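You operate a simulated robot arm through the tools that you are given. There is no shell and no other tool. Be economical: measure what you need, move in short steps, check, and stop when the job is done.

You are at the controls of a simulated two-armed robot. One attempt, no reset.

Task
Wipe up the spill on the top of the front bench with the yellow cloth and put it back.

Only the result counts: the job must be done as asked and must still hold three seconds after the hand-in. Knocking over, shifting, dropping, spilling or breaking anything else fails it. Flat cloth is picked up by pressing the open fingertips on it (5 to 10 N) and closing them slowly along it; thin cloth reads only 2 to 8 mm in the jaws.

Robot
Two 7-joint arms with two-finger parallel grippers on one trunk, on a base that drives. Base frame: it is fixed to the floor where the robot stands at the start and does not move with it; the origin is under the middle of the robot, x ahead of it, y to its left, z up; the surface under the hand at the start is at about z = 760. Lengths are in mm, angles in rad, forces in N, time in s.
The left shoulder is at the start at [50, 187, 1060], the right one opposite. With the tool pointing down near the work surface each hand reaches from about 100 to 660 mm from the robot's upright axis, wherever it stands, measured 20 degrees to its own side. Payload 3.43 kg a hand.
The tool frame of a hand sits at the grasp point between the pads (the TCP): z along the fingers, y along the line on which they close. The tips reach 30 mm beyond it. The gripper opens to 94 mm. The fingers are 28 mm wide and 10 mm thick; the gripper's body (50 by 96 mm) begins 55 mm behind the TCP.
Orientation is that of the tool frame in the base frame, as a unit quaternion [w, x, y, z]. With the fingers straight down and closing along the base's y, the tool's x points along the base's -x, its y along +y and its z along -z.

Tools
- The arms move only by the tool step_arm. It takes "left_commands", "right_commands" or both (then of equal length, played together; a hand with none holds still); each is a list of rows, each a list of 7 numbers: the shift along the tool's x, y, z in cm, then the turn, a rotation vector about the tool's x, y, z in rad, then the gripper command, from -1 (fully open) to 1 (shut), values between in proportion. In form: [[x, y, z, wx, wy, wz, hand], ...]. A call has 1 to 8 rows; each row is the pose to reach, as a shift and turn from the pose commanded when the call began, along the tool's axes at that moment. Rows are played at 5 a second. More than 50 mm and 0.15 rad between two rows, or a gripper value outside its range, and nothing of the call is played. Where a pose cannot be reached the arm comes as near as it can. A force on the tool above 40 N (or 10 N above the force at the start of the call, whichever is more), or a blocked arm, ends the call early, and 0.2 s more pass. The fingers move at their own pace (about 153 mm/s each) and stop on an object; they squeeze with about 26 N. The grip force told is the motor's: it shows also when the fingers shut on nothing. Time passes only in rows, and 0.2 s behind the last, so rows that repeat a pose let the fingers close. It gives the time, the measured TCP pose, the force on the tool (base axes), the opening and the grip force at its end, in the units of the frame above (readings bear some noise), with the torque about the TCP (base axes, N m) and any sound that the robot's microphone picked up, and new pictures: "views" is both (left out), scene, wrist or none (wrist: the cameras of the hands that moved).
- Cameras (640 x 400 px; columns grow to the right, rows downward): "scene" is now at [146.7, 14.6, 1224.8]; the picture's right is [0.08, -1.00, 0.00], its down [-0.58, -0.05, -0.82] and it looks along [0.81, 0.07, -0.58] (base axes); focal length 248 px, centre (320, 200). "left" rides on the left gripper at [76, -14, -102] in its tool frame; the picture's right is [0.18, 0.98, 0.00], its down [-0.75, 0.14, -0.64] and it looks along [-0.63, 0.12, 0.77] (tool axes); focal length 243 px, centre (320, 200). "right" rides on the right gripper at [76, 14, -102] in its tool frame; the picture's right is [-0.18, 0.98, 0.00], its down [-0.75, -0.14, -0.64] and it looks along [-0.63, -0.12, 0.77] (tool axes); focal length 243 px, centre (320, 200). There is no depth. A picture from a camera that has moved, and an enlarged one, comes with that camera's place and axes in the base frame and with its lens. The place of the scene camera against the robot may be out by one fixed shift of up to 12 mm in any direction.
- lift_body(by): slides the trunk up (or, below 0, down) by that many mm; the arms and the scene camera ride with it, the base frame stays. It gives what a move gives, with no picture.
- drive_base(legs): drives the robot by 1 to 6 legs, each [ahead, left, turn to the left] in mm, mm and rad, along the robot's own axes; the way and the turn of a leg run together, so that a leg with both is an arc; at most 1500 mm and 3.142 rad a leg. The arms and the cameras ride along, it lands a little off, and it stops where it bumps. It gives what a move gives, and a new picture of the scene camera.
- head_to(pan, tilt): turns the head with the scene camera to pan (to the left, within 1.396 rad either way) and tilt (down, from -0.506 to 1.204), counted from straight ahead of the robot. It gives what a move gives, and a new picture of the scene camera.
- zoom(camera, box): a new picture of the part [left, top, right, bottom] of that camera's present view, enlarged. No time passes.
- close_job(): hands the job in; it is judged then, once.

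Work in short steps. Places have to be worked out from the pictures, the camera data and where the tool is seen: move nearer, look again, correct. Check each grasp and each placing, and mend what went wrong. You have 120 turns and 260 pictures in all, those below and enlarged ones among them. Open the grippers and draw the arms clear of the work before you hand the job in, unless the task says otherwise; then end with one line.

The tools are called after "Emit:" as name(argument=value, ...) on one line, values as JSON. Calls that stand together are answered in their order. step_arm: Moves the arms, as the interface text tells. Its arguments: {"type":"object","properties":{"left_commands":{"type":"array","items":{"type":"array","items":{"type":"number"}}},"right_commands":{"type":"array","items":{"type":"array","items":{"type":"number"}}},"views":{"type":"string","enum":["both","scene","wrist","none"]}},"required":[]} The other tools are called the same way: lift_body (by) slides the trunk up or down; drive_base (legs) drives the base; head_to (pan, tilt) turns the head that bears the scene camera; zoom (camera, box) takes an enlarged picture of a part of a camera's view; close_job () hands the job in.

At the start:

```text
t: 0.0
left_eef_pos: [373.9, 151.9, 1034.3]
left_tool_rot: [0.0, -0.001, 1.0, 0.0]
left_wrist_force: [-0.5, 0.2, -0.4]
left_wrist_torque: [0.02, -0.06, 0.02]
left_gripper_width: 93.8
left_finger_force: 0.0
right_eef_pos: [383.8, -123.2, 1050.3]
right_tool_rot: [-0.001, -0.001, 1.0, 0.0]
right_wrist_force: [0.4, 0.3, -0.6]
right_wrist_torque: [0.04, 0.01, -0.01]
right_gripper_width: 94.1
right_finger_force: 0.1
trunk travel left (down, up): [-275.0, 157.0]
robot x, y, heading: [0.0, 0.6, 0.003]
head pan, tilt: [0.084, 0.616]
```

scene: 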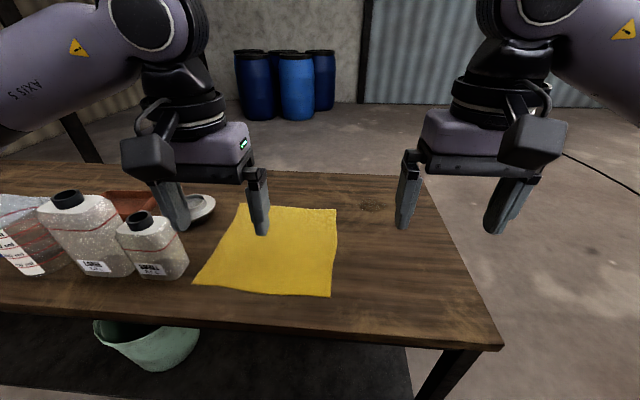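
right: 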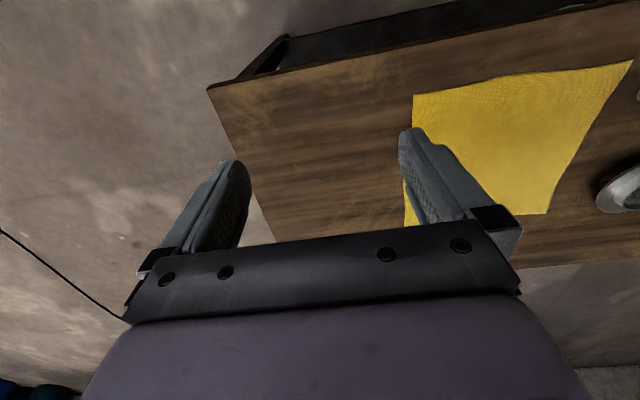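
left: 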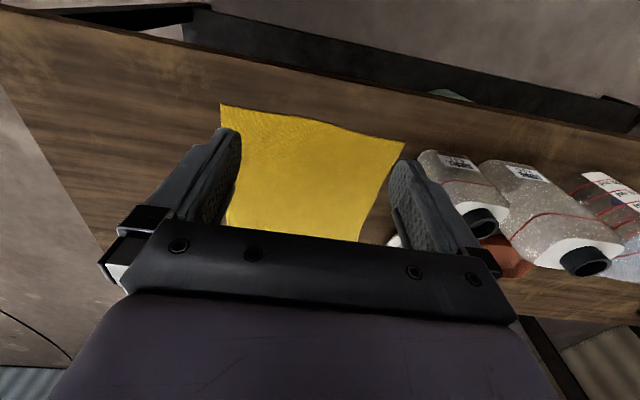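

The bench ahead shows the yellow cloth and bottles to the left, but no obvious spill. I look left to find the rest of the bench.

Emit:
head_to(pan=0.8, tilt=0.6)

Emit:
head_to(pan=-0.8, tilt=0.6)

```text
t: 1.1
left_eef_pos: [373.9, 150.9, 1034.6]
left_tool_rot: [0.0, -0.001, 1.0, 0.0]
left_wrist_force: [0.6, 0.3, -1.0]
left_wrist_torque: [0.04, -0.01, -0.02]
left_gripper_width: 94.0
left_finger_force: 0.2
right_eef_pos: [383.0, -124.0, 1049.2]
right_tool_rot: [0.0, 0.001, 1.0, 0.0]
right_wrist_force: [-0.2, 0.2, 1.2]
right_wrist_torque: [0.01, 0.03, 0.0]
right_gripper_width: 94.1
right_finger_force: 0.0
trunk travel left (down, up): [-275.0, 157.0]
robot x, y, heading: [2.8, -0.9, -0.007]
head pan, tilt: [0.799, 0.6]
camera scene: at [120.8, 70.6, 1226.1], right [0.72, -0.7, 0.0], down [-0.39, -0.4, -0.83], along [0.58, 0.59, -0.56], focal length 248 px, centre (320, 200)
```

scene: 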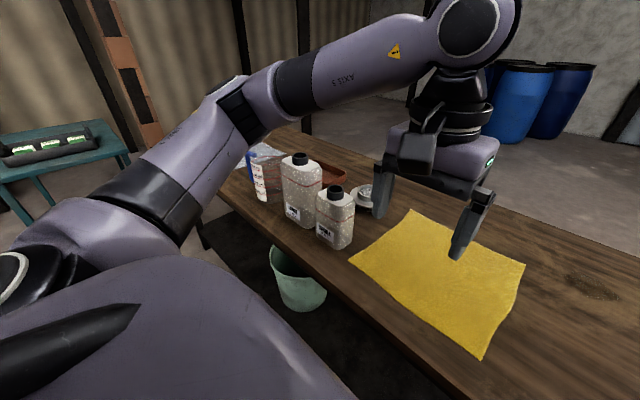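

```text
t: 2.8
left_eef_pos: [374.0, 151.0, 1035.4]
left_tool_rot: [0.0, -0.001, 1.0, 0.0]
left_wrist_force: [0.0, -0.4, -0.4]
left_wrist_torque: [-0.01, 0.06, -0.03]
left_gripper_width: 93.7
left_finger_force: 0.1
right_eef_pos: [383.6, -123.7, 1050.1]
right_tool_rot: [-0.001, 0.0, 1.0, -0.001]
right_wrist_force: [0.9, 0.5, 0.2]
right_wrist_torque: [-0.01, -0.01, 0.01]
right_gripper_width: 94.0
right_finger_force: 0.1
trunk travel left (down, up): [-275.0, 157.0]
robot x, y, heading: [-0.6, 2.1, 0.005]
head pan, tilt: [-0.799, 0.6]
camera scene: at [120.8, -56.0, 1226.1], right [-0.72, -0.7, 0.0], down [-0.39, 0.4, -0.83], along [0.58, -0.59, -0.56], focal length 248 px, centre (320, 200)
```

scene: 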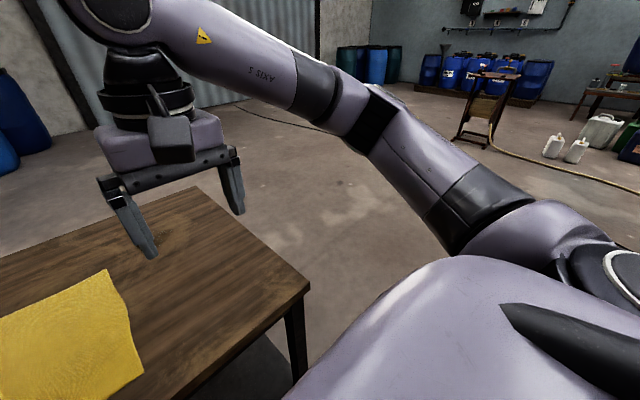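

A faint dark patch shows on the wood right of the cloth. I face the bench again and enlarge it.

Emit:
head_to(pan=0.0, tilt=0.75)

Emit:
zoom(camera="scene", box=[300, 100, 500, 225])

Emit:
zoom(camera="scene", box=[0, 100, 320, 300])

```text
t: 3.9
left_eef_pos: [374.1, 151.6, 1034.1]
left_tool_rot: [-0.001, -0.001, 1.0, 0.0]
left_wrist_force: [-0.4, 0.8, -0.9]
left_wrist_torque: [-0.04, 0.0, -0.01]
left_gripper_width: 94.0
left_finger_force: 0.1
right_eef_pos: [383.8, -123.5, 1049.8]
right_tool_rot: [0.0, 0.0, 1.0, 0.0]
right_wrist_force: [0.3, 0.2, -0.3]
right_wrist_torque: [0.01, -0.01, -0.01]
right_gripper_width: 94.0
right_finger_force: 0.1
trunk travel left (down, up): [-275.0, 157.0]
robot x, y, heading: [-1.2, -2.9, -0.001]
head pan, tilt: [0.0, 0.75]
camera scene: at [142.0, 7.2, 1213.3], right [0.0, -1.0, 0.0], down [-0.68, 0.0, -0.73], along [0.73, 0.0, -0.68], focal length 248 px, centre (320, 200)
```

scene: 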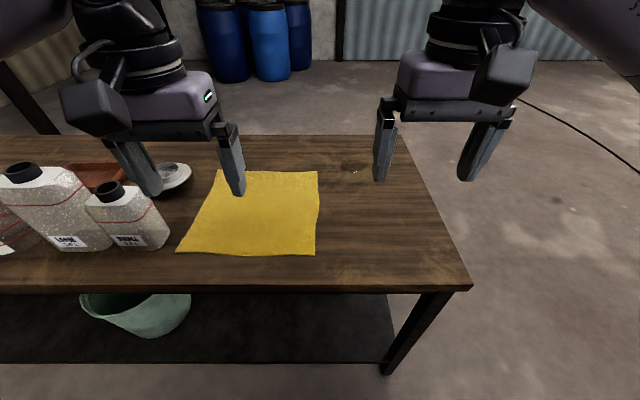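

```text
3.20 times, centred on (400, 162) of scene
camera zoom: at [142.0, 7.2, 1213.3], right [0.0, -1.0, 0.0], down [-0.68, 0.0, -0.73], along [0.73, 0.0, -0.68], focal length 794 px, centre (64, 320)
```

zoom: 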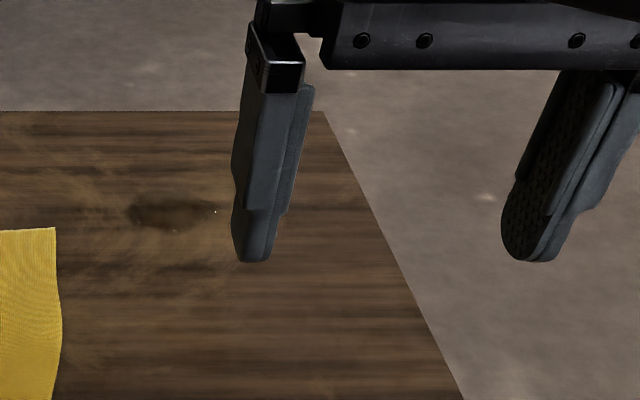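

```text
2.00 times, centred on (160, 200) of scene
camera zoom: at [142.0, 7.2, 1213.3], right [0.0, -1.0, 0.0], down [-0.68, 0.0, -0.73], along [0.73, 0.0, -0.68], focal length 496 px, centre (640, 200)
```

zoom: 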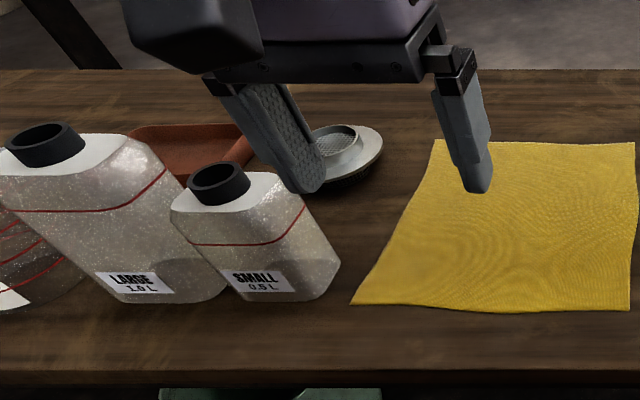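

The dark wet patch sits at about (782, -97), i.e. 200 mm from the back and right edges; reaching it needs driving ahead. I look down to judge the clearance between base and bench.

Emit:
head_to(pan=0.0, tilt=1.2)

```text
t: 4.8
left_eef_pos: [373.3, 151.2, 1033.4]
left_tool_rot: [0.0, -0.001, 1.0, 0.0]
left_wrist_force: [0.4, 0.3, -0.8]
left_wrist_torque: [0.03, -0.01, 0.0]
left_gripper_width: 93.9
left_finger_force: 0.0
right_eef_pos: [383.2, -123.2, 1049.6]
right_tool_rot: [0.001, 0.0, 1.0, 0.0]
right_wrist_force: [-0.5, -0.3, 0.4]
right_wrist_torque: [-0.01, 0.01, -0.02]
right_gripper_width: 94.1
right_finger_force: 0.1
trunk travel left (down, up): [-275.0, 157.0]
robot x, y, heading: [-2.6, -0.0, -0.003]
head pan, tilt: [0.0, 1.201]
camera scene: at [115.1, 7.3, 1181.6], right [0.0, -1.0, 0.0], down [-0.93, 0.0, -0.36], along [0.36, 0.0, -0.93], focal length 248 px, centre (320, 200)
```

scene: 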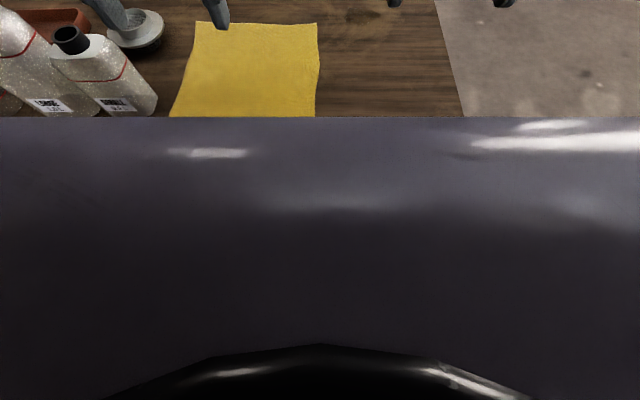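

I can't see the base from the head. I tilt the left wrist so its camera looks straight down at the gap between base and bench.

Emit:
step_arm(left_commands=[[0, 0, 0, 0, 0.14, 0, -1], [0, 0, 0, 0, 0.28, 0, -1], [0, 0, 0, 0, 0.42, 0, -1], [0, 0, 0, 0, 0.56, 0, -1]], views="wrist")

```text
t: 5.8
left_eef_pos: [373.9, 150.8, 1033.7]
left_tool_rot: [-0.278, -0.001, 0.961, -0.001]
left_wrist_force: [0.5, -0.4, 0.1]
left_wrist_torque: [0.0, 0.03, -0.03]
left_gripper_width: 93.9
left_finger_force: 0.0
right_eef_pos: [383.6, -124.5, 1050.4]
right_tool_rot: [0.001, 0.0, 1.0, 0.0]
right_wrist_force: [0.0, 0.4, 0.1]
right_wrist_torque: [-0.01, -0.02, 0.01]
right_gripper_width: 93.9
right_finger_force: 0.0
trunk travel left (down, up): [-275.0, 157.0]
robot x, y, heading: [-1.6, 2.2, 0.007]
head pan, tilt: [0.0, 1.201]
camera left: at [363.5, 136.5, 1160.5], right [-0.16, 0.98, 0.1], down [0.98, 0.14, 0.14], along [0.13, 0.12, -0.99], focal length 243 px, centre (320, 200)
```

left: 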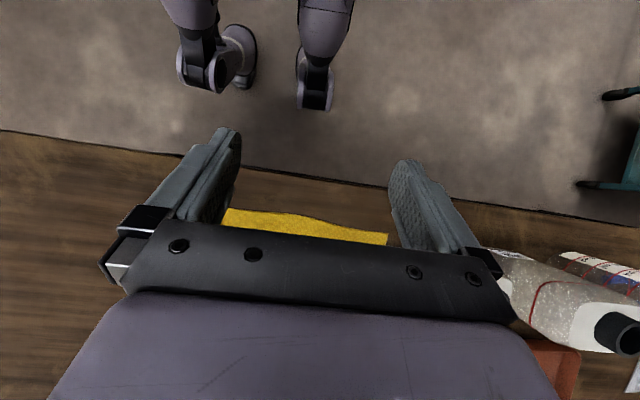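

The base's wheels end at about x=150 and the bench edge is at 394, so there's room. I level the left hand, then drive 170 mm ahead.

Emit:
step_arm(left_commands=[[0, 0, 0, 0, -0.14, 0, -1], [0, 0, 0, 0, -0.28, 0, -1], [0, 0, 0, 0, -0.42, 0, -1], [0, 0, 0, 0, -0.56, 0, -1]], views="none")

Emit:
drive_base(legs=[[85, 0, 0], [85, 0, 0]])

Emit:
head_to(pan=0.0, tilt=0.85)

```text
t: 6.8
left_eef_pos: [375.3, 150.5, 1033.8]
left_tool_rot: [0.001, -0.001, 1.0, 0.0]
left_wrist_force: [-0.2, 0.8, 0.5]
left_wrist_torque: [-0.01, 0.0, 0.04]
left_gripper_width: 94.2
left_finger_force: 0.0
right_eef_pos: [383.8, -124.0, 1050.4]
right_tool_rot: [0.0, 0.0, 1.0, -0.001]
right_wrist_force: [1.0, -0.2, -1.6]
right_wrist_torque: [0.02, -0.01, 0.01]
right_gripper_width: 93.7
right_finger_force: 0.1
trunk travel left (down, up): [-275.0, 157.0]
robot x, y, heading: [-0.2, -0.3, 0.003]
head pan, tilt: [0.0, 1.201]
```

```text
t: 8.0
left_eef_pos: [446.0, 150.5, 1033.2]
left_tool_rot: [-0.001, 0.0, 1.0, 0.001]
left_wrist_force: [-0.2, 0.1, 0.1]
left_wrist_torque: [0.01, 0.03, 0.01]
left_gripper_width: 93.9
left_finger_force: 0.1
right_eef_pos: [454.8, -123.5, 1048.2]
right_tool_rot: [-0.001, 0.001, 1.0, 0.0]
right_wrist_force: [-0.1, 0.3, 0.3]
right_wrist_torque: [-0.01, 0.01, 0.01]
right_gripper_width: 94.1
right_finger_force: 0.1
trunk travel left (down, up): [-275.0, 157.0]
robot x, y, heading: [70.6, 0.7, -0.0]
head pan, tilt: [0.0, 1.201]
stopped in leg 1: the robot was blocked; the commanded pose is now the measured one
camera scene: at [186.5, 7.1, 1181.5], right [0.0, -1.0, 0.0], down [-0.93, 0.0, -0.36], along [0.36, 0.0, -0.93], focal length 248 px, centre (320, 200)
```

scene: 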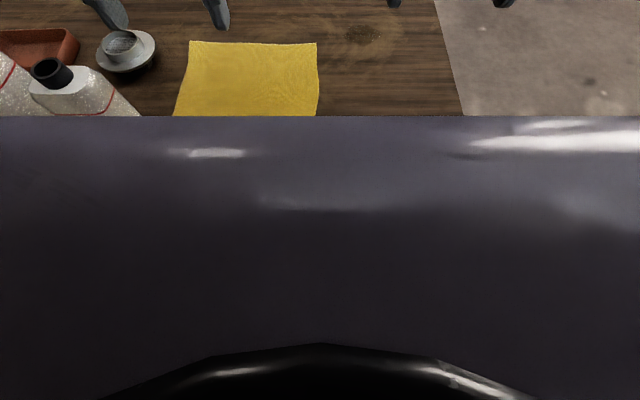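

```text
t: 8.8
left_eef_pos: [445.4, 150.8, 1034.2]
left_tool_rot: [-0.001, 0.0, 1.0, -0.001]
left_wrist_force: [-0.1, 0.2, 0.2]
left_wrist_torque: [-0.02, -0.02, 0.04]
left_gripper_width: 94.1
left_finger_force: 0.1
right_eef_pos: [454.9, -124.8, 1048.0]
right_tool_rot: [-0.002, 0.001, 1.0, 0.0]
right_wrist_force: [0.2, 0.2, 0.5]
right_wrist_torque: [-0.01, 0.01, -0.01]
right_gripper_width: 94.1
right_finger_force: 0.1
trunk travel left (down, up): [-275.0, 157.0]
robot x, y, heading: [69.6, -0.0, -0.001]
head pan, tilt: [0.0, 0.85]
camera scene: at [208.5, 7.1, 1205.2], right [0.0, -1.0, 0.0], down [-0.75, 0.0, -0.66], along [0.66, 0.0, -0.75], focal length 248 px, centre (320, 200)
```

scene: 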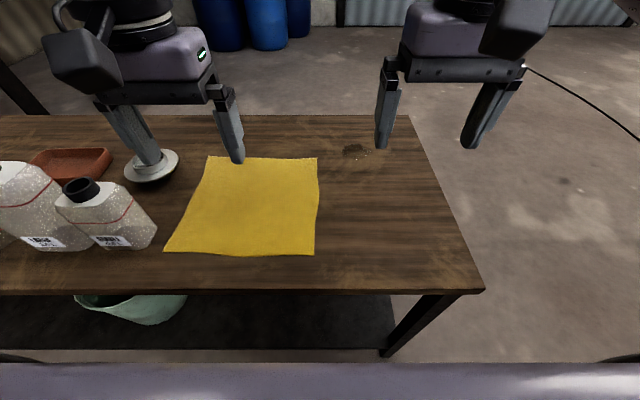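

Blocked at x=70 (base footprint ~320 mm). Turning left brings the right shoulder closer to the spill at (~788, -95); first I raise and retract the left hand, back off 20 mm, then turn.

Emit:
step_arm(left_commands=[[2, 0, -4, 0, 0, 0, -1], [4, 0, -8, 0, 0, 0, -1], [6, 0, -11, 0, 0, 0, -1]], views="none")

Emit:
drive_base(legs=[[-20, 0, 0], [0, 0, 0.35], [0, 0, 0.3]])

Emit:
head_to(pan=-0.6, tilt=0.75)

```text
t: 9.6
left_eef_pos: [386.1, 152.8, 1144.4]
left_tool_rot: [-0.001, 0.001, 1.0, 0.0]
left_wrist_force: [-1.1, -0.1, 0.3]
left_wrist_torque: [-0.01, -0.02, -0.01]
left_gripper_width: 94.1
left_finger_force: 0.0
right_eef_pos: [453.9, -125.8, 1048.8]
right_tool_rot: [-0.001, 0.002, 1.0, -0.001]
right_wrist_force: [-0.3, 0.3, -0.9]
right_wrist_torque: [-0.02, 0.01, -0.02]
right_gripper_width: 94.1
right_finger_force: 0.0
trunk travel left (down, up): [-275.0, 157.0]
robot x, y, heading: [73.4, -0.2, 0.0]
head pan, tilt: [0.0, 0.85]
```

```text
t: 12.5
left_eef_pos: [208.1, 312.2, 1145.3]
left_tool_rot: [0.0, -0.321, 0.947, 0.0]
left_wrist_force: [0.6, -0.7, 1.1]
left_wrist_torque: [0.02, 0.03, 0.0]
left_gripper_width: 93.9
left_finger_force: 0.1
right_eef_pos: [432.1, 134.7, 1048.4]
right_tool_rot: [0.0, -0.319, 0.948, 0.0]
right_wrist_force: [-0.4, -0.3, 0.0]
right_wrist_torque: [0.02, 0.01, -0.02]
right_gripper_width: 94.1
right_finger_force: 0.0
trunk travel left (down, up): [-275.0, 157.0]
robot x, y, heading: [50.6, 0.5, 0.65]
head pan, tilt: [0.0, 0.85]
camera scene: at [160.1, 90.1, 1205.2], right [0.61, -0.8, 0.0], down [-0.6, -0.46, -0.66], along [0.53, 0.4, -0.75], focal length 248 px, centre (320, 200)
```

scene: 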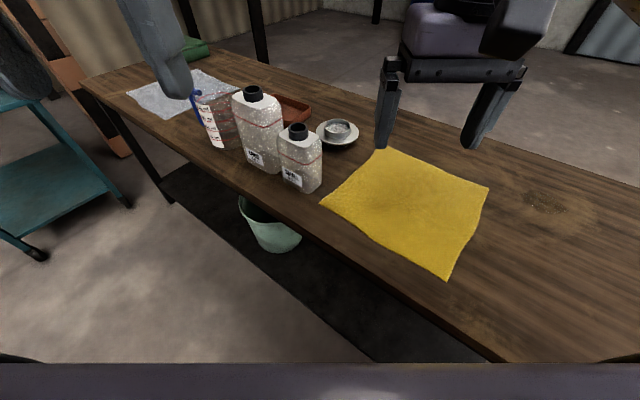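

```text
t: 13.5
left_eef_pos: [209.0, 311.8, 1144.5]
left_tool_rot: [-0.001, -0.32, 0.947, 0.0]
left_wrist_force: [-0.3, -0.2, -0.5]
left_wrist_torque: [0.0, -0.02, 0.01]
left_gripper_width: 94.0
left_finger_force: 0.0
right_eef_pos: [431.5, 134.8, 1048.5]
right_tool_rot: [-0.001, -0.319, 0.948, 0.0]
right_wrist_force: [0.7, -0.2, 0.2]
right_wrist_torque: [0.0, 0.02, 0.03]
right_gripper_width: 94.1
right_finger_force: 0.0
trunk travel left (down, up): [-275.0, 157.0]
robot x, y, heading: [52.2, -1.6, 0.651]
head pan, tilt: [-0.6, 0.75]
camera scene: at [180.8, 46.9, 1213.3], right [0.05, -1.0, 0.0], down [-0.68, -0.03, -0.73], along [0.73, 0.04, -0.68], focal length 248 px, centre (320, 200)
```

scene: 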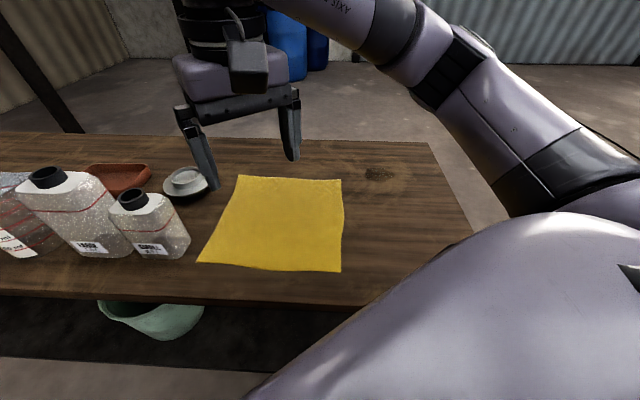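

The turn worked. I zoom on the cloth's right side and the spill for positions.

Emit:
zoom(camera="scene", box=[190, 140, 430, 290])

```text
2.67 times, centred on (310, 215) of scene
camera zoom: at [180.8, 46.9, 1213.3], right [0.05, -1.0, 0.0], down [-0.68, -0.03, -0.73], along [0.73, 0.04, -0.68], focal length 661 px, centre (347, 160)
```

zoom: 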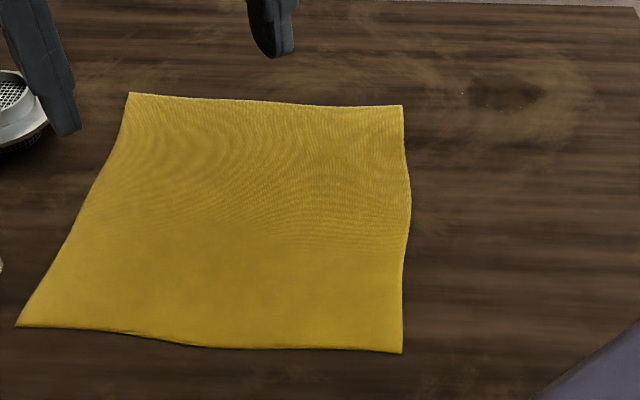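

Spill core ~(787,-100), cloth corners ~(758,17),(454,20),(766,324),(462,327). I move the right hand over the far-right part of the cloth, about (690,65), fingers 60 mm open.

Emit:
step_arm(right_commands=[[-2.34, -3.03, 2.83, 0, 0, 0, -0.28], [-4.67, -6.06, 5.66, 0, 0, 0, -0.28], [-7.0, -9.09, 8.49, 0, 0, 0, -0.28], [-9.34, -12.1, 11.3, 0, 0, 0, -0.28], [-11.7, -15.1, 14.1, 0, 0, 0, -0.28], [-14.0, -18.2, 17.0, 0, 0, 0, -0.28], [-16.35, -21.2, 19.8, 0, 0, 0, -0.28]])

```text
t: 15.1
left_eef_pos: [208.1, 312.3, 1144.5]
left_tool_rot: [-0.001, -0.321, 0.947, 0.0]
left_wrist_force: [0.7, -0.5, 0.5]
left_wrist_torque: [0.01, 0.02, 0.01]
left_gripper_width: 94.2
left_finger_force: 0.2
right_eef_pos: [688.5, 66.0, 852.4]
right_tool_rot: [-0.001, -0.32, 0.947, -0.001]
right_wrist_force: [0.1, 0.3, -0.2]
right_wrist_torque: [0.01, 0.03, -0.01]
right_gripper_width: 60.1
right_finger_force: 0.0
trunk travel left (down, up): [-275.0, 157.0]
robot x, y, heading: [49.9, -0.3, 0.65]
head pan, tilt: [-0.6, 0.75]
camera scene: at [181.0, 46.9, 1213.2], right [0.05, -1.0, 0.0], down [-0.68, -0.03, -0.73], along [0.73, 0.04, -0.68], focal length 248 px, centre (320, 200)
camera right: at [618.6, 31.4, 955.1], right [-0.45, 0.89, 0.0], down [0.69, 0.35, 0.64], along [0.57, 0.29, -0.77], focal length 243 px, centre (320, 200)
```

scene: 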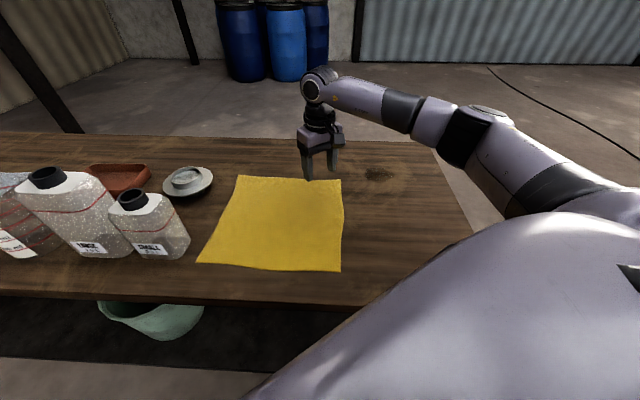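
right: 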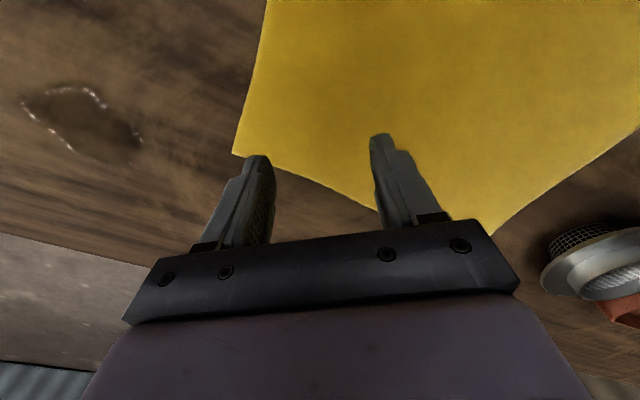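

Wrist view shows the spill clearly: x 742–807, y −147…−64; cloth corner at (749,10). Both fingertips will land on the cloth; I descend to near contact.

Emit:
step_arm(right_commands=[[0, 0, 3, 0, 0, 0, -0.28], [0, 0, 5.5, 0, 0, 0, -0.28], [0, 0, 5.9, 0, 0, 0, -0.28], [0, 0, 6.1, 0, 0, 0, -0.28]], views="wrist")

```text
t: 16.1
left_eef_pos: [207.3, 311.0, 1145.2]
left_tool_rot: [0.0, -0.321, 0.947, 0.0]
left_wrist_force: [0.0, -0.7, 0.4]
left_wrist_torque: [-0.02, 0.02, 0.02]
left_gripper_width: 93.9
left_finger_force: 0.0
right_eef_pos: [689.6, 64.7, 791.6]
right_tool_rot: [0.0, -0.32, 0.948, 0.001]
right_wrist_force: [-1.9, 0.3, 8.2]
right_wrist_torque: [-0.21, -0.07, -0.04]
right_gripper_width: 59.9
right_finger_force: 0.1
trunk travel left (down, up): [-275.0, 157.0]
robot x, y, heading: [47.5, 0.0, 0.651]
head pan, tilt: [-0.6, 0.75]
camera right: at [619.5, 30.9, 894.2], right [-0.45, 0.89, 0.0], down [0.69, 0.34, 0.64], along [0.57, 0.29, -0.77], focal length 243 px, centre (320, 200)
```

right: 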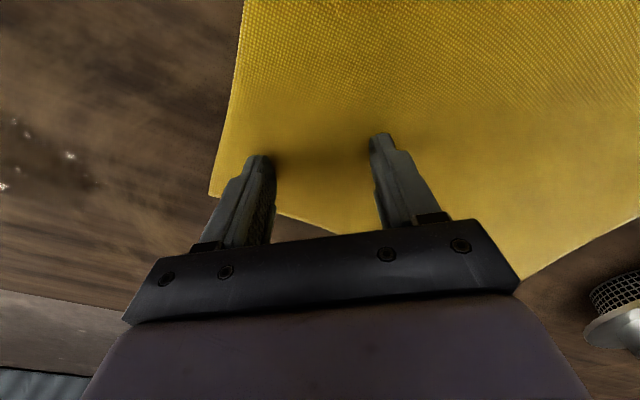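

Contact with 8 N on both fingers. I close slowly along the cloth.

Emit:
step_arm(right_commands=[[0, 0, 0, 0, 0, 0, -0.1], [0, 0, 0, 0, 0, 0, 0.1], [0, 0, 0, 0, 0, 0, 0.3], [0, 0, 0, 0, 0, 0, 0.5], [0, 0, 0, 0, 0, 0, 0.7], [0, 0, 0, 0, 0, 0, 0.85], [0, 0, 0, 0, 0, 0, 1], [0, 0, 0, 0, 0, 0, 1]], views="wrist")

```text
t: 17.9
left_eef_pos: [208.2, 312.4, 1144.4]
left_tool_rot: [0.0, -0.321, 0.947, 0.0]
left_wrist_force: [-0.4, 0.3, 0.9]
left_wrist_torque: [0.0, -0.01, 0.02]
left_gripper_width: 94.0
left_finger_force: 0.2
right_eef_pos: [689.2, 64.4, 790.9]
right_tool_rot: [0.0, -0.319, 0.948, -0.001]
right_wrist_force: [1.5, 0.1, 14.7]
right_wrist_torque: [-0.13, -0.03, 0.01]
right_gripper_width: 2.5
right_finger_force: 26.0
trunk travel left (down, up): [-275.0, 157.0]
robot x, y, heading: [48.2, 1.1, 0.647]
head pan, tilt: [-0.6, 0.75]
camera right: at [619.4, 30.4, 894.1], right [-0.45, 0.89, 0.0], down [0.69, 0.34, 0.64], along [0.57, 0.29, -0.77], focal length 243 px, centre (320, 200)
```

right: 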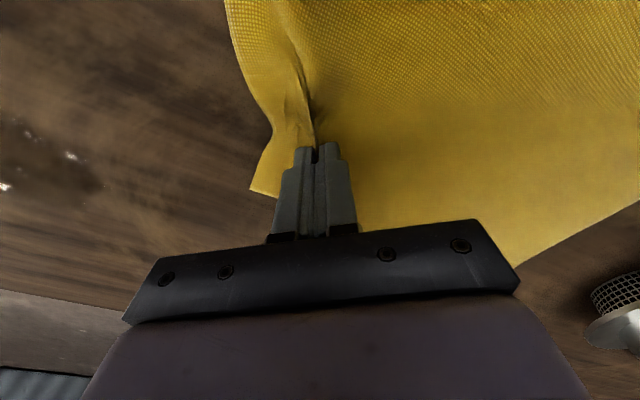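

Grip holds with a 2.5 mm cloth reading. I lift 35 mm and carry along tool −y to just before the spill.

Emit:
step_arm(right_commands=[[0, 0, -2, 0, 0, 0, 1], [0, 0, -3.5, 0, 0, 0, 1], [0, -3.5, -3.5, 0, 0, 0, 1], [0, -7, -3.5, 0, 0, 0, 1], [0, -10.5, -3.5, 0, 0, 0, 1], [0, -13, -3.5, 0, 0, 0, 1]])

```text
t: 19.3
left_eef_pos: [208.1, 312.3, 1144.3]
left_tool_rot: [0.0, -0.321, 0.947, -0.001]
left_wrist_force: [-1.0, 0.5, 0.3]
left_wrist_torque: [0.0, 0.01, 0.04]
left_gripper_width: 93.9
left_finger_force: 0.0
right_eef_pos: [751.8, -19.5, 824.6]
right_tool_rot: [-0.001, -0.319, 0.948, -0.001]
right_wrist_force: [-0.3, -0.6, -0.2]
right_wrist_torque: [-0.01, 0.0, 0.01]
right_gripper_width: 2.2
right_finger_force: 25.5
right hand out of reach, approached as far as the arm can: row 6
trunk travel left (down, up): [-275.0, 157.0]
robot x, y, heading: [48.1, -0.7, 0.651]
head pan, tilt: [-0.6, 0.75]
camera scene: at [180.8, 46.8, 1213.3], right [0.05, -1.0, 0.0], down [-0.68, -0.03, -0.73], along [0.73, 0.04, -0.68], focal length 248 px, centre (320, 200)
camera right: at [682.2, -53.2, 928.0], right [-0.45, 0.89, 0.0], down [0.69, 0.34, 0.64], along [0.57, 0.29, -0.77], focal length 243 px, centre (320, 200)
```

scene: 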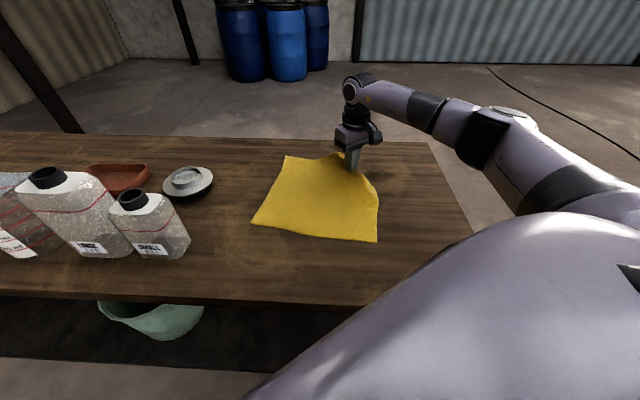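
right: 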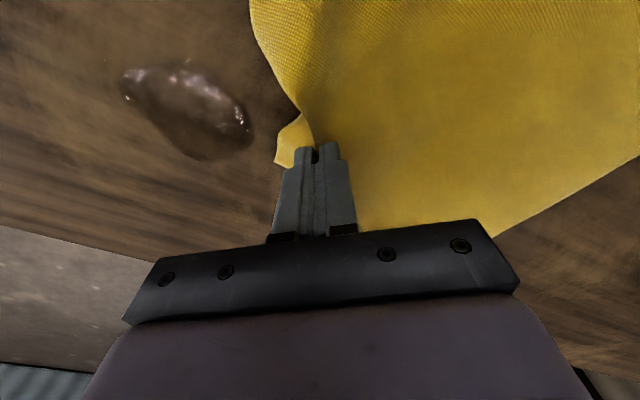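

The cloth trails nicely flat and the spill is just ahead; the arm is at its reach limit pointing straight down. I tilt the fingers outward 0.45 rad to gain reach.

Emit:
step_arm(right_commands=[[0, 0, 0, 0, -0.15, 0, 1], [0, 0, 0, 0, -0.3, 0, 1], [0, 0, 0, 0, -0.45, 0, 1], [0, 0, 0, 0, -0.45, 0, 1]], views="wrist")

```text
t: 20.3
left_eef_pos: [208.3, 311.7, 1143.6]
left_tool_rot: [0.0, -0.32, 0.947, 0.0]
left_wrist_force: [0.7, 0.5, 0.3]
left_wrist_torque: [0.0, -0.01, -0.01]
left_gripper_width: 94.2
left_finger_force: 0.0
right_eef_pos: [753.2, -18.2, 825.8]
right_tool_rot: [0.212, -0.311, 0.924, 0.071]
right_wrist_force: [0.4, 0.6, 0.3]
right_wrist_torque: [0.0, 0.01, 0.0]
right_gripper_width: 2.3
right_finger_force: 25.9
trunk travel left (down, up): [-275.0, 157.0]
robot x, y, heading: [53.6, -2.4, 0.653]
head pan, tilt: [-0.6, 0.75]
camera right: at [653.9, -75.5, 884.9], right [-0.46, 0.88, 0.08], down [0.4, 0.13, 0.91], along [0.79, 0.45, -0.42], focal length 243 px, centre (320, 200)
```

right: 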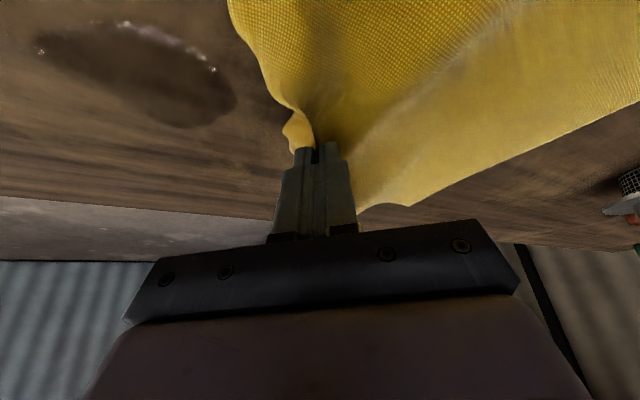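

Tilt achieved with position held. Now I move 30 mm toward the spill and lower toward contact.

Emit:
step_arm(right_commands=[[0.44, -1.5, 0.9, 0, 0, 0, 1], [1.0, -3, 2.2, 0, 0, 0, 1], [1.3, -3, 2.7, 0, 0, 0, 1]], views="wrist")

```text
t: 21.1
left_eef_pos: [206.6, 312.8, 1144.5]
left_tool_rot: [-0.001, -0.321, 0.947, -0.001]
left_wrist_force: [0.3, -0.2, 0.5]
left_wrist_torque: [-0.01, 0.01, 0.02]
left_gripper_width: 94.0
left_finger_force: 0.0
right_eef_pos: [773.5, -42.8, 798.0]
right_tool_rot: [0.214, -0.312, 0.923, 0.072]
right_wrist_force: [1.5, 0.8, 7.9]
right_wrist_torque: [-0.04, 0.07, 0.0]
right_gripper_width: 2.1
right_finger_force: 26.0
trunk travel left (down, up): [-275.0, 157.0]
robot x, y, heading: [54.5, 0.4, 0.654]
head pan, tilt: [-0.6, 0.75]
camera right: at [673.3, -99.3, 856.9], right [-0.46, 0.88, 0.08], down [0.4, 0.13, 0.91], along [0.79, 0.45, -0.41], focal length 243 px, centre (320, 200)
```

right: 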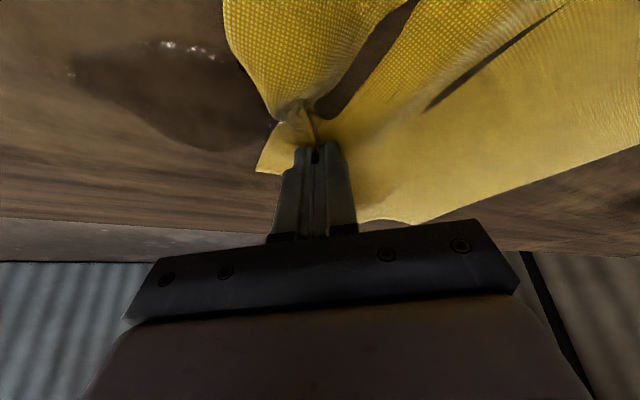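

Contact at 8 N right at the spill's edge. First stroke: 120 mm along −y across the spill, then look.

Emit:
step_arm(right_commands=[[1.31, -1.91, -0.62, 0, 0, 0, 1], [2.62, -3.82, -1.25, 0, 0, 0, 1], [3.93, -5.73, -1.88, 0, 0, 0, 1], [5.23, -7.64, -2.5, 0, 0, 0, 1], [6.53, -9.55, -3.12, 0, 0, 0, 1]])

```text
t: 22.3
left_eef_pos: [207.0, 312.1, 1145.4]
left_tool_rot: [0.0, -0.32, 0.948, 0.0]
left_wrist_force: [-0.5, -0.7, 0.8]
left_wrist_torque: [0.03, 0.01, 0.03]
left_gripper_width: 94.0
left_finger_force: 0.0
right_eef_pos: [766.8, -131.5, 803.7]
right_tool_rot: [0.217, -0.307, 0.924, 0.061]
right_wrist_force: [-0.4, 1.0, 0.1]
right_wrist_torque: [-0.03, 0.01, 0.01]
right_gripper_width: 2.4
right_finger_force: 26.3
right hand out of reach, approached as far as the arm can: row 3, 4, 5
trunk travel left (down, up): [-275.0, 157.0]
robot x, y, heading: [54.2, -1.7, 0.649]
head pan, tilt: [-0.6, 0.75]
camera scene: at [180.5, 46.8, 1213.3], right [0.05, -1.0, 0.0], down [-0.68, -0.03, -0.73], along [0.73, 0.04, -0.68], focal length 248 px, centre (320, 200)
camera right: at [667.2, -186.7, 862.7], right [-0.45, 0.89, 0.06], down [0.39, 0.14, 0.91], along [0.8, 0.44, -0.41], focal length 243 px, centre (320, 200)
```

scene: 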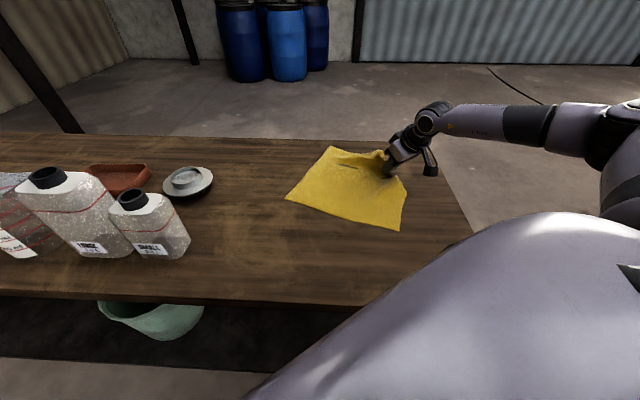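
right: 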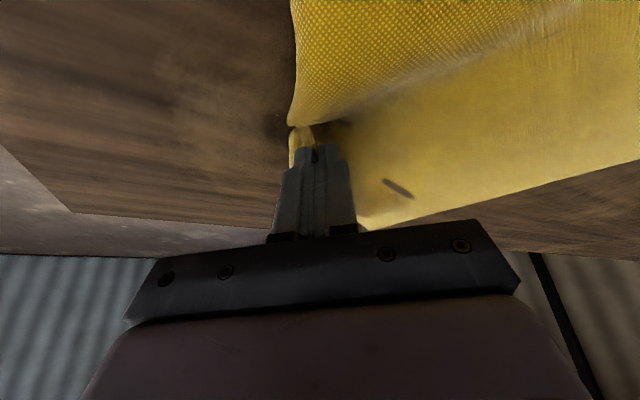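

The stroke ran out of reach and lifted slightly near the end; a small remnant remains near (779,-153). I lift a bit, tilt the hand further for reach, and look.

Emit:
step_arm(right_commands=[[0.65, 0.9, -1.4, 0, 0, 0, 1], [0.65, 0.9, -1.4, 0, -0.14, 0, 1], [0.65, 0.9, -1.4, 0, -0.28, 0, 1], [0.65, 0.9, -1.4, 0, -0.35, 0, 1]], views="wrist")

```text
t: 23.3
left_eef_pos: [208.5, 312.3, 1144.9]
left_tool_rot: [0.0, -0.32, 0.947, 0.001]
left_wrist_force: [-1.3, -0.1, -0.2]
left_wrist_torque: [0.02, -0.01, 0.02]
left_gripper_width: 94.0
left_finger_force: 0.1
right_eef_pos: [752.2, -131.6, 814.1]
right_tool_rot: [0.369, -0.294, 0.873, 0.124]
right_wrist_force: [0.1, 0.2, -0.1]
right_wrist_torque: [0.0, -0.01, 0.01]
right_gripper_width: 2.5
right_finger_force: 26.5
trunk travel left (down, up): [-275.0, 157.0]
robot x, y, heading: [48.8, -2.7, 0.65]
head pan, tilt: [-0.6, 0.75]
camera right: at [642.8, -196.0, 831.9], right [-0.49, 0.86, 0.13], down [0.14, -0.07, 0.99], along [0.86, 0.51, -0.08], focal length 243 px, centre (320, 200)
```

right: 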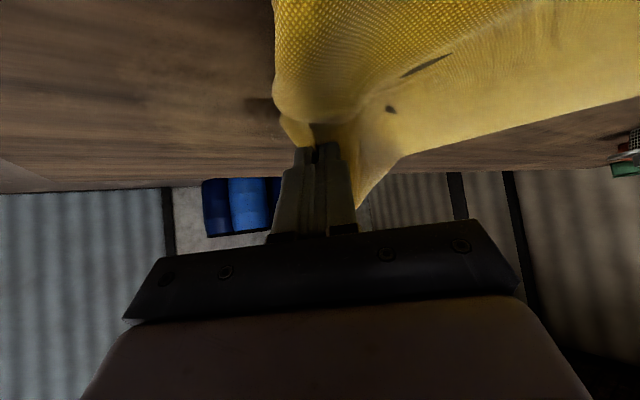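

Now there's reach margin. I lower onto the table and stroke over the remnant at (779,-153).

Emit:
step_arm(right_commands=[[0.54, 0, 0.52, 0, 0, 0, 1], [1.12, 0, 1.09, 0, 0, 0, 1], [1.65, -2.25, 0.54, 0, 0, 0, 1], [2.19, -4.5, -0.01, 0, 0, 0, 1], [2.61, -5.3, -0.44, 0, 0, 0, 1]], views="wrist")

```text
t: 24.5
left_eef_pos: [207.2, 312.4, 1144.6]
left_tool_rot: [-0.001, -0.32, 0.947, 0.0]
left_wrist_force: [0.7, 0.0, 0.5]
left_wrist_torque: [0.02, -0.04, -0.05]
left_gripper_width: 93.9
left_finger_force: 0.0
right_eef_pos: [762.2, -161.7, 800.5]
right_tool_rot: [0.371, -0.292, 0.874, 0.12]
right_wrist_force: [0.2, 1.8, 4.2]
right_wrist_torque: [0.07, -0.03, 0.0]
right_gripper_width: 2.3
right_finger_force: 26.5
right hand out of reach, approached as far as the arm can: row 4, 5
trunk travel left (down, up): [-275.0, 157.0]
robot x, y, heading: [51.2, -0.4, 0.649]
head pan, tilt: [-0.6, 0.75]
camera right: at [651.3, -226.3, 817.0], right [-0.49, 0.86, 0.13], down [0.13, -0.07, 0.99], along [0.86, 0.5, -0.08], focal length 243 px, centre (320, 200)
```

right: 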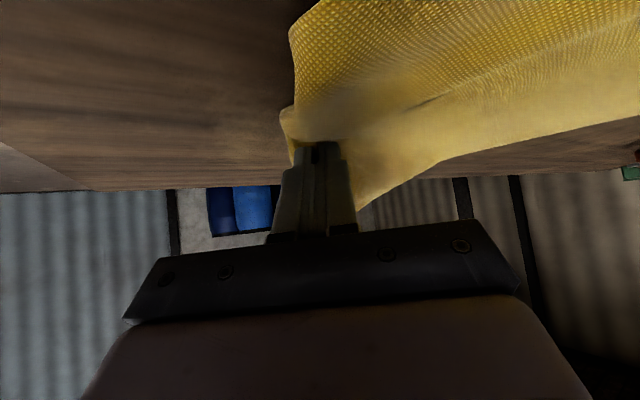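

Contact held at 4 N over the remnant's place. I scrub back +y 100 mm with light extra pressure, then lift to inspect.

Emit:
step_arm(right_commands=[[-0.75, 1.65, 0.87, 0, 0, 0, 1], [-1.54, 3.3, 1.68, 0, 0, 0, 1], [-2.33, 4.95, 2.49, 0, 0, 0, 1], [-3.12, 6.6, 3.3, 0, 0, 0, 1], [-3.9, 8.26, 4.1, 0, 0, 0, 1]], views="both")

```text
t: 25.7
left_eef_pos: [206.9, 310.8, 1144.9]
left_tool_rot: [0.0, -0.321, 0.947, 0.0]
left_wrist_force: [0.2, 0.0, -0.6]
left_wrist_torque: [-0.02, 0.01, 0.0]
left_gripper_width: 94.1
left_finger_force: 0.1
right_eef_pos: [753.8, -62.9, 799.2]
right_tool_rot: [0.368, -0.294, 0.873, 0.125]
right_wrist_force: [0.7, -3.8, 7.5]
right_wrist_torque: [-0.14, -0.01, -0.01]
right_gripper_width: 2.1
right_finger_force: 26.1
trunk travel left (down, up): [-275.0, 157.0]
robot x, y, heading: [51.2, 1.6, 0.651]
head pan, tilt: [-0.6, 0.75]
camera scene: at [179.9, 46.8, 1213.4], right [0.05, -1.0, 0.0], down [-0.68, -0.03, -0.73], along [0.73, 0.04, -0.68], focal length 248 px, centre (320, 200)
camera right: at [644.2, -126.7, 815.6], right [-0.49, 0.86, 0.13], down [0.14, -0.07, 0.99], along [0.86, 0.5, -0.08], focal length 243 px, centre (320, 200)
```

scene: 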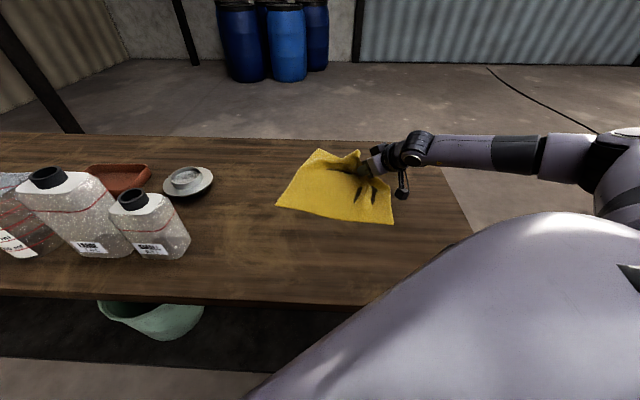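
right: 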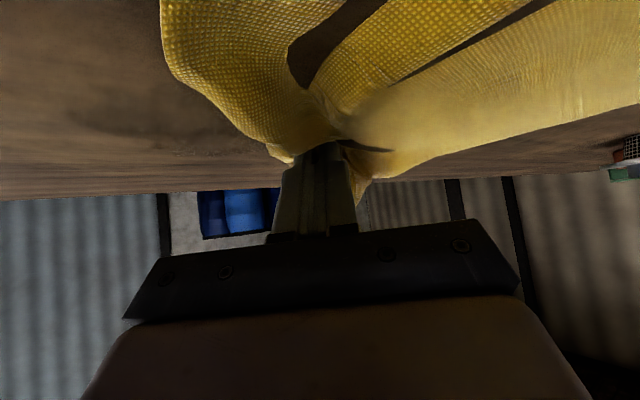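

I enlarge the scene to check what is left.

Emit:
zoom(camera="scene", box=[260, 130, 460, 255])

Emit:
zoom(camera="right", box=[0, 0, 320, 200])

```text
3.20 times, centred on (360, 192) of scene
camera zoom: at [179.9, 46.8, 1213.4], right [0.05, -1.0, 0.0], down [-0.68, -0.03, -0.73], along [0.73, 0.04, -0.68], focal length 794 px, centre (192, 224)
```

zoom: 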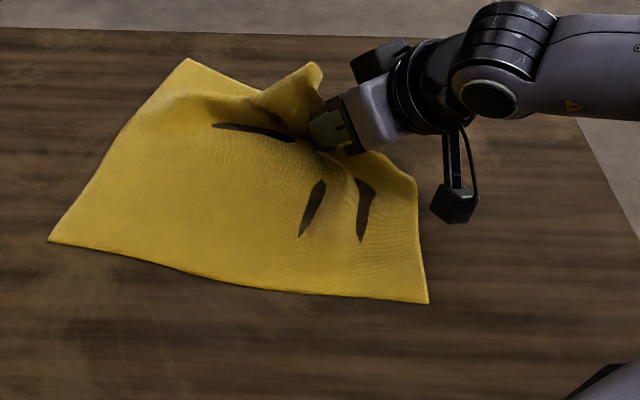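

```text
2.00 times, centred on (160, 100) of right
camera zoom: at [644.2, -126.7, 815.6], right [-0.49, 0.86, 0.13], down [0.14, -0.07, 0.99], along [0.86, 0.5, -0.08], focal length 485 px, centre (640, 400)
```

zoom: 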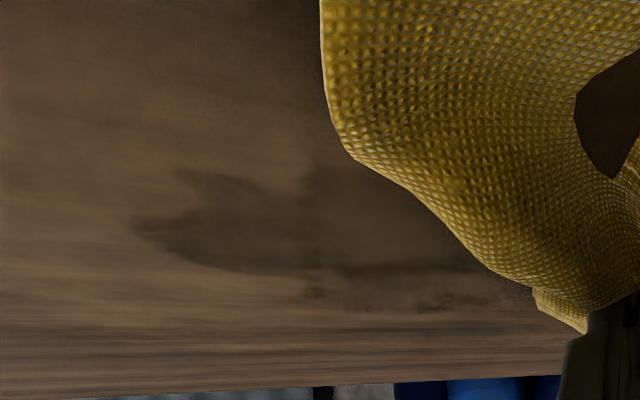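

Some faint residue may remain. I lift, draw the cloth aside and un-tilt a bit for a clear look at the patch.

Emit:
step_arm(right_commands=[[-2.3, 0, -1.9, 0, 0.12, 0, 1], [-4.3, 1.6, -3, 0, 0.24, 0, 1], [-5.8, 3.4, -2.2, 0, 0.36, 0, 1], [-6.8, 4.8, -1.6, 0, 0.45, 0, 1]], views="both")

Emit:
zoom(camera="right", box=[0, 0, 320, 200])

```text
t: 26.7
left_eef_pos: [208.3, 312.2, 1144.2]
left_tool_rot: [-0.001, -0.321, 0.947, 0.0]
left_wrist_force: [0.5, -0.5, -0.5]
left_wrist_torque: [0.02, 0.01, -0.01]
left_gripper_width: 94.0
left_finger_force: 0.0
right_eef_pos: [755.2, -1.2, 858.5]
right_tool_rot: [0.163, -0.314, 0.934, 0.054]
right_wrist_force: [-0.6, 0.0, 0.2]
right_wrist_torque: [-0.02, 0.0, -0.02]
right_gripper_width: 2.3
right_finger_force: 25.6
trunk travel left (down, up): [-275.0, 157.0]
robot x, y, heading: [48.5, 0.0, 0.656]
head pan, tilt: [-0.6, 0.75]
camera scene: at [180.8, 47.1, 1213.2], right [0.05, -1.0, 0.0], down [-0.68, -0.03, -0.73], along [0.73, 0.04, -0.68], focal length 248 px, centre (320, 200)
camera right: at [661.6, -52.5, 930.0], right [-0.46, 0.89, 0.06], down [0.48, 0.19, 0.86], along [0.75, 0.42, -0.51], focal length 243 px, centre (320, 200)
```

scene: 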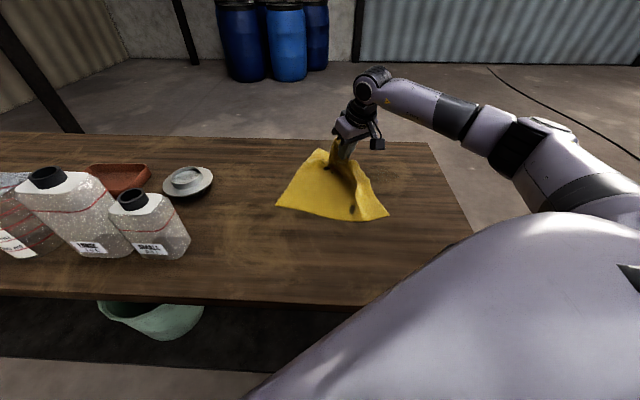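
right: 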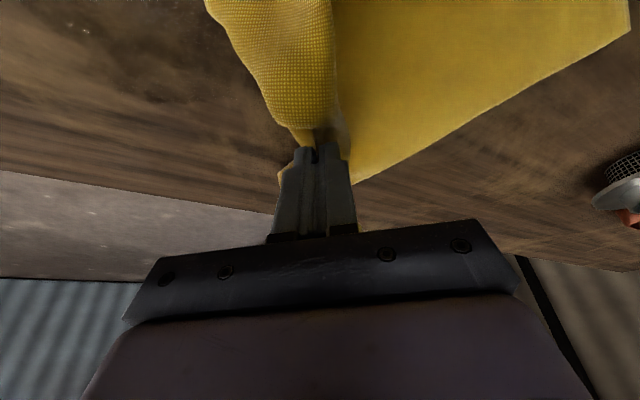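

```text
2.00 times, centred on (160, 100) of right
camera zoom: at [661.6, -52.5, 930.0], right [-0.46, 0.89, 0.06], down [0.48, 0.19, 0.86], along [0.75, 0.42, -0.51], focal length 485 px, centre (640, 400)
```

zoom: 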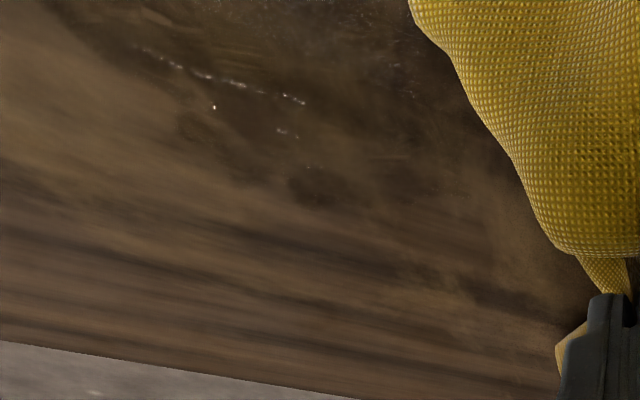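

Residue remains around x 765–825, y −145…−75, slightly beyond the earlier strokes. I yaw the hand −0.65 so that its tilt acts along +x, which should give more reach.

Emit:
step_arm(right_commands=[[0, 0, 0, 0.044, 0, 0.122, 1], [0, 0, 0, 0.088, 0, 0.244, 1], [0, 0, 0, 0.132, 0, 0.366, 1], [0, 0, 0, 0.176, 0, 0.488, 1], [0, 0, 0, 0.22, 0, 0.61, 1]], views="wrist")

```text
t: 27.9
left_eef_pos: [208.7, 310.8, 1144.9]
left_tool_rot: [0.0, -0.321, 0.947, 0.001]
left_wrist_force: [0.4, -1.1, 0.0]
left_wrist_torque: [0.01, -0.02, -0.04]
left_gripper_width: 94.2
left_finger_force: 0.1
right_eef_pos: [754.8, -0.6, 857.4]
right_tool_rot: [0.173, 0.001, 0.985, -0.001]
right_wrist_force: [0.3, 0.5, -0.5]
right_wrist_torque: [0.02, -0.01, 0.05]
right_gripper_width: 2.1
right_finger_force: 26.2
trunk travel left (down, up): [-275.0, 157.0]
robot x, y, heading: [51.5, 3.2, 0.652]
head pan, tilt: [-0.6, 0.75]
camera right: at [647.8, 14.0, 928.4], right [0.17, 0.98, 0.06], down [0.49, -0.14, 0.86], along [0.85, -0.12, -0.51], focal length 243 px, centre (320, 200)
```

right: 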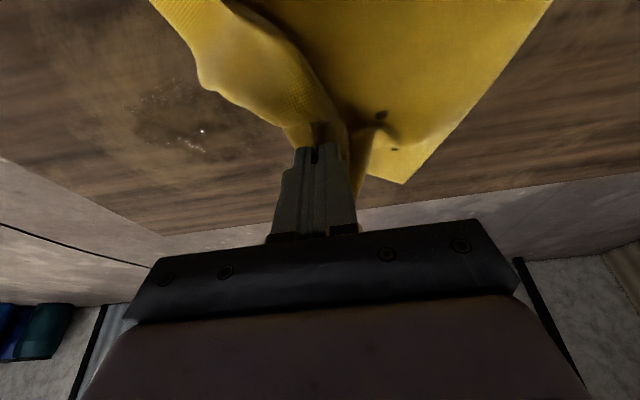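

Clear view: residue at x 742–802, y −150…−86. I tilt to 0.6 and lower just before it at about (755,-70).

Emit:
step_arm(right_commands=[[0, -3.5, 0, 0, -0.12, 0, 1], [0.6, -7, 1.6, 0, -0.25, 0, 1], [1.2, -7, 3.3, 0, -0.25, 0, 1], [1.8, -7, 4.9, 0, -0.25, 0, 1], [1.95, -7, 5.35, 0, -0.25, 0, 1]], views="wrist")

```text
t: 29.1
left_eef_pos: [208.8, 312.5, 1144.9]
left_tool_rot: [0.0, -0.322, 0.947, 0.0]
left_wrist_force: [0.8, 0.0, 0.5]
left_wrist_torque: [0.0, -0.03, 0.01]
left_gripper_width: 94.2
left_finger_force: 0.1
right_eef_pos: [753.5, -71.2, 801.3]
right_tool_rot: [0.294, 0.0, 0.956, 0.001]
right_wrist_force: [-0.3, -0.2, 0.2]
right_wrist_torque: [0.05, 0.01, 0.03]
right_gripper_width: 2.1
right_finger_force: 26.1
trunk travel left (down, up): [-275.0, 157.0]
robot x, y, heading: [47.1, -1.4, 0.65]
head pan, tilt: [-0.6, 0.75]
camera right: at [633.4, -55.7, 843.4], right [0.15, 0.98, 0.1], down [0.26, -0.14, 0.95], along [0.95, -0.12, -0.28], focal length 243 px, centre (320, 200)
```

right: 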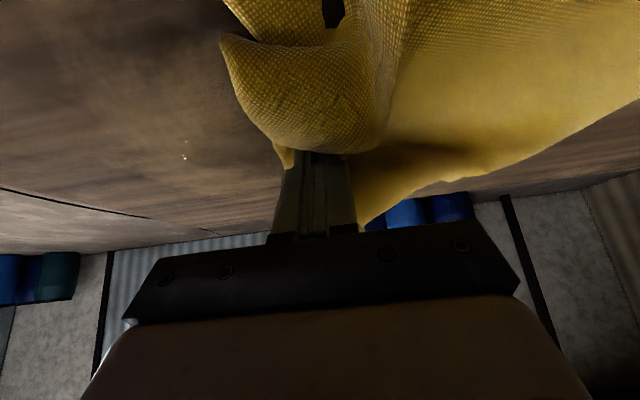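

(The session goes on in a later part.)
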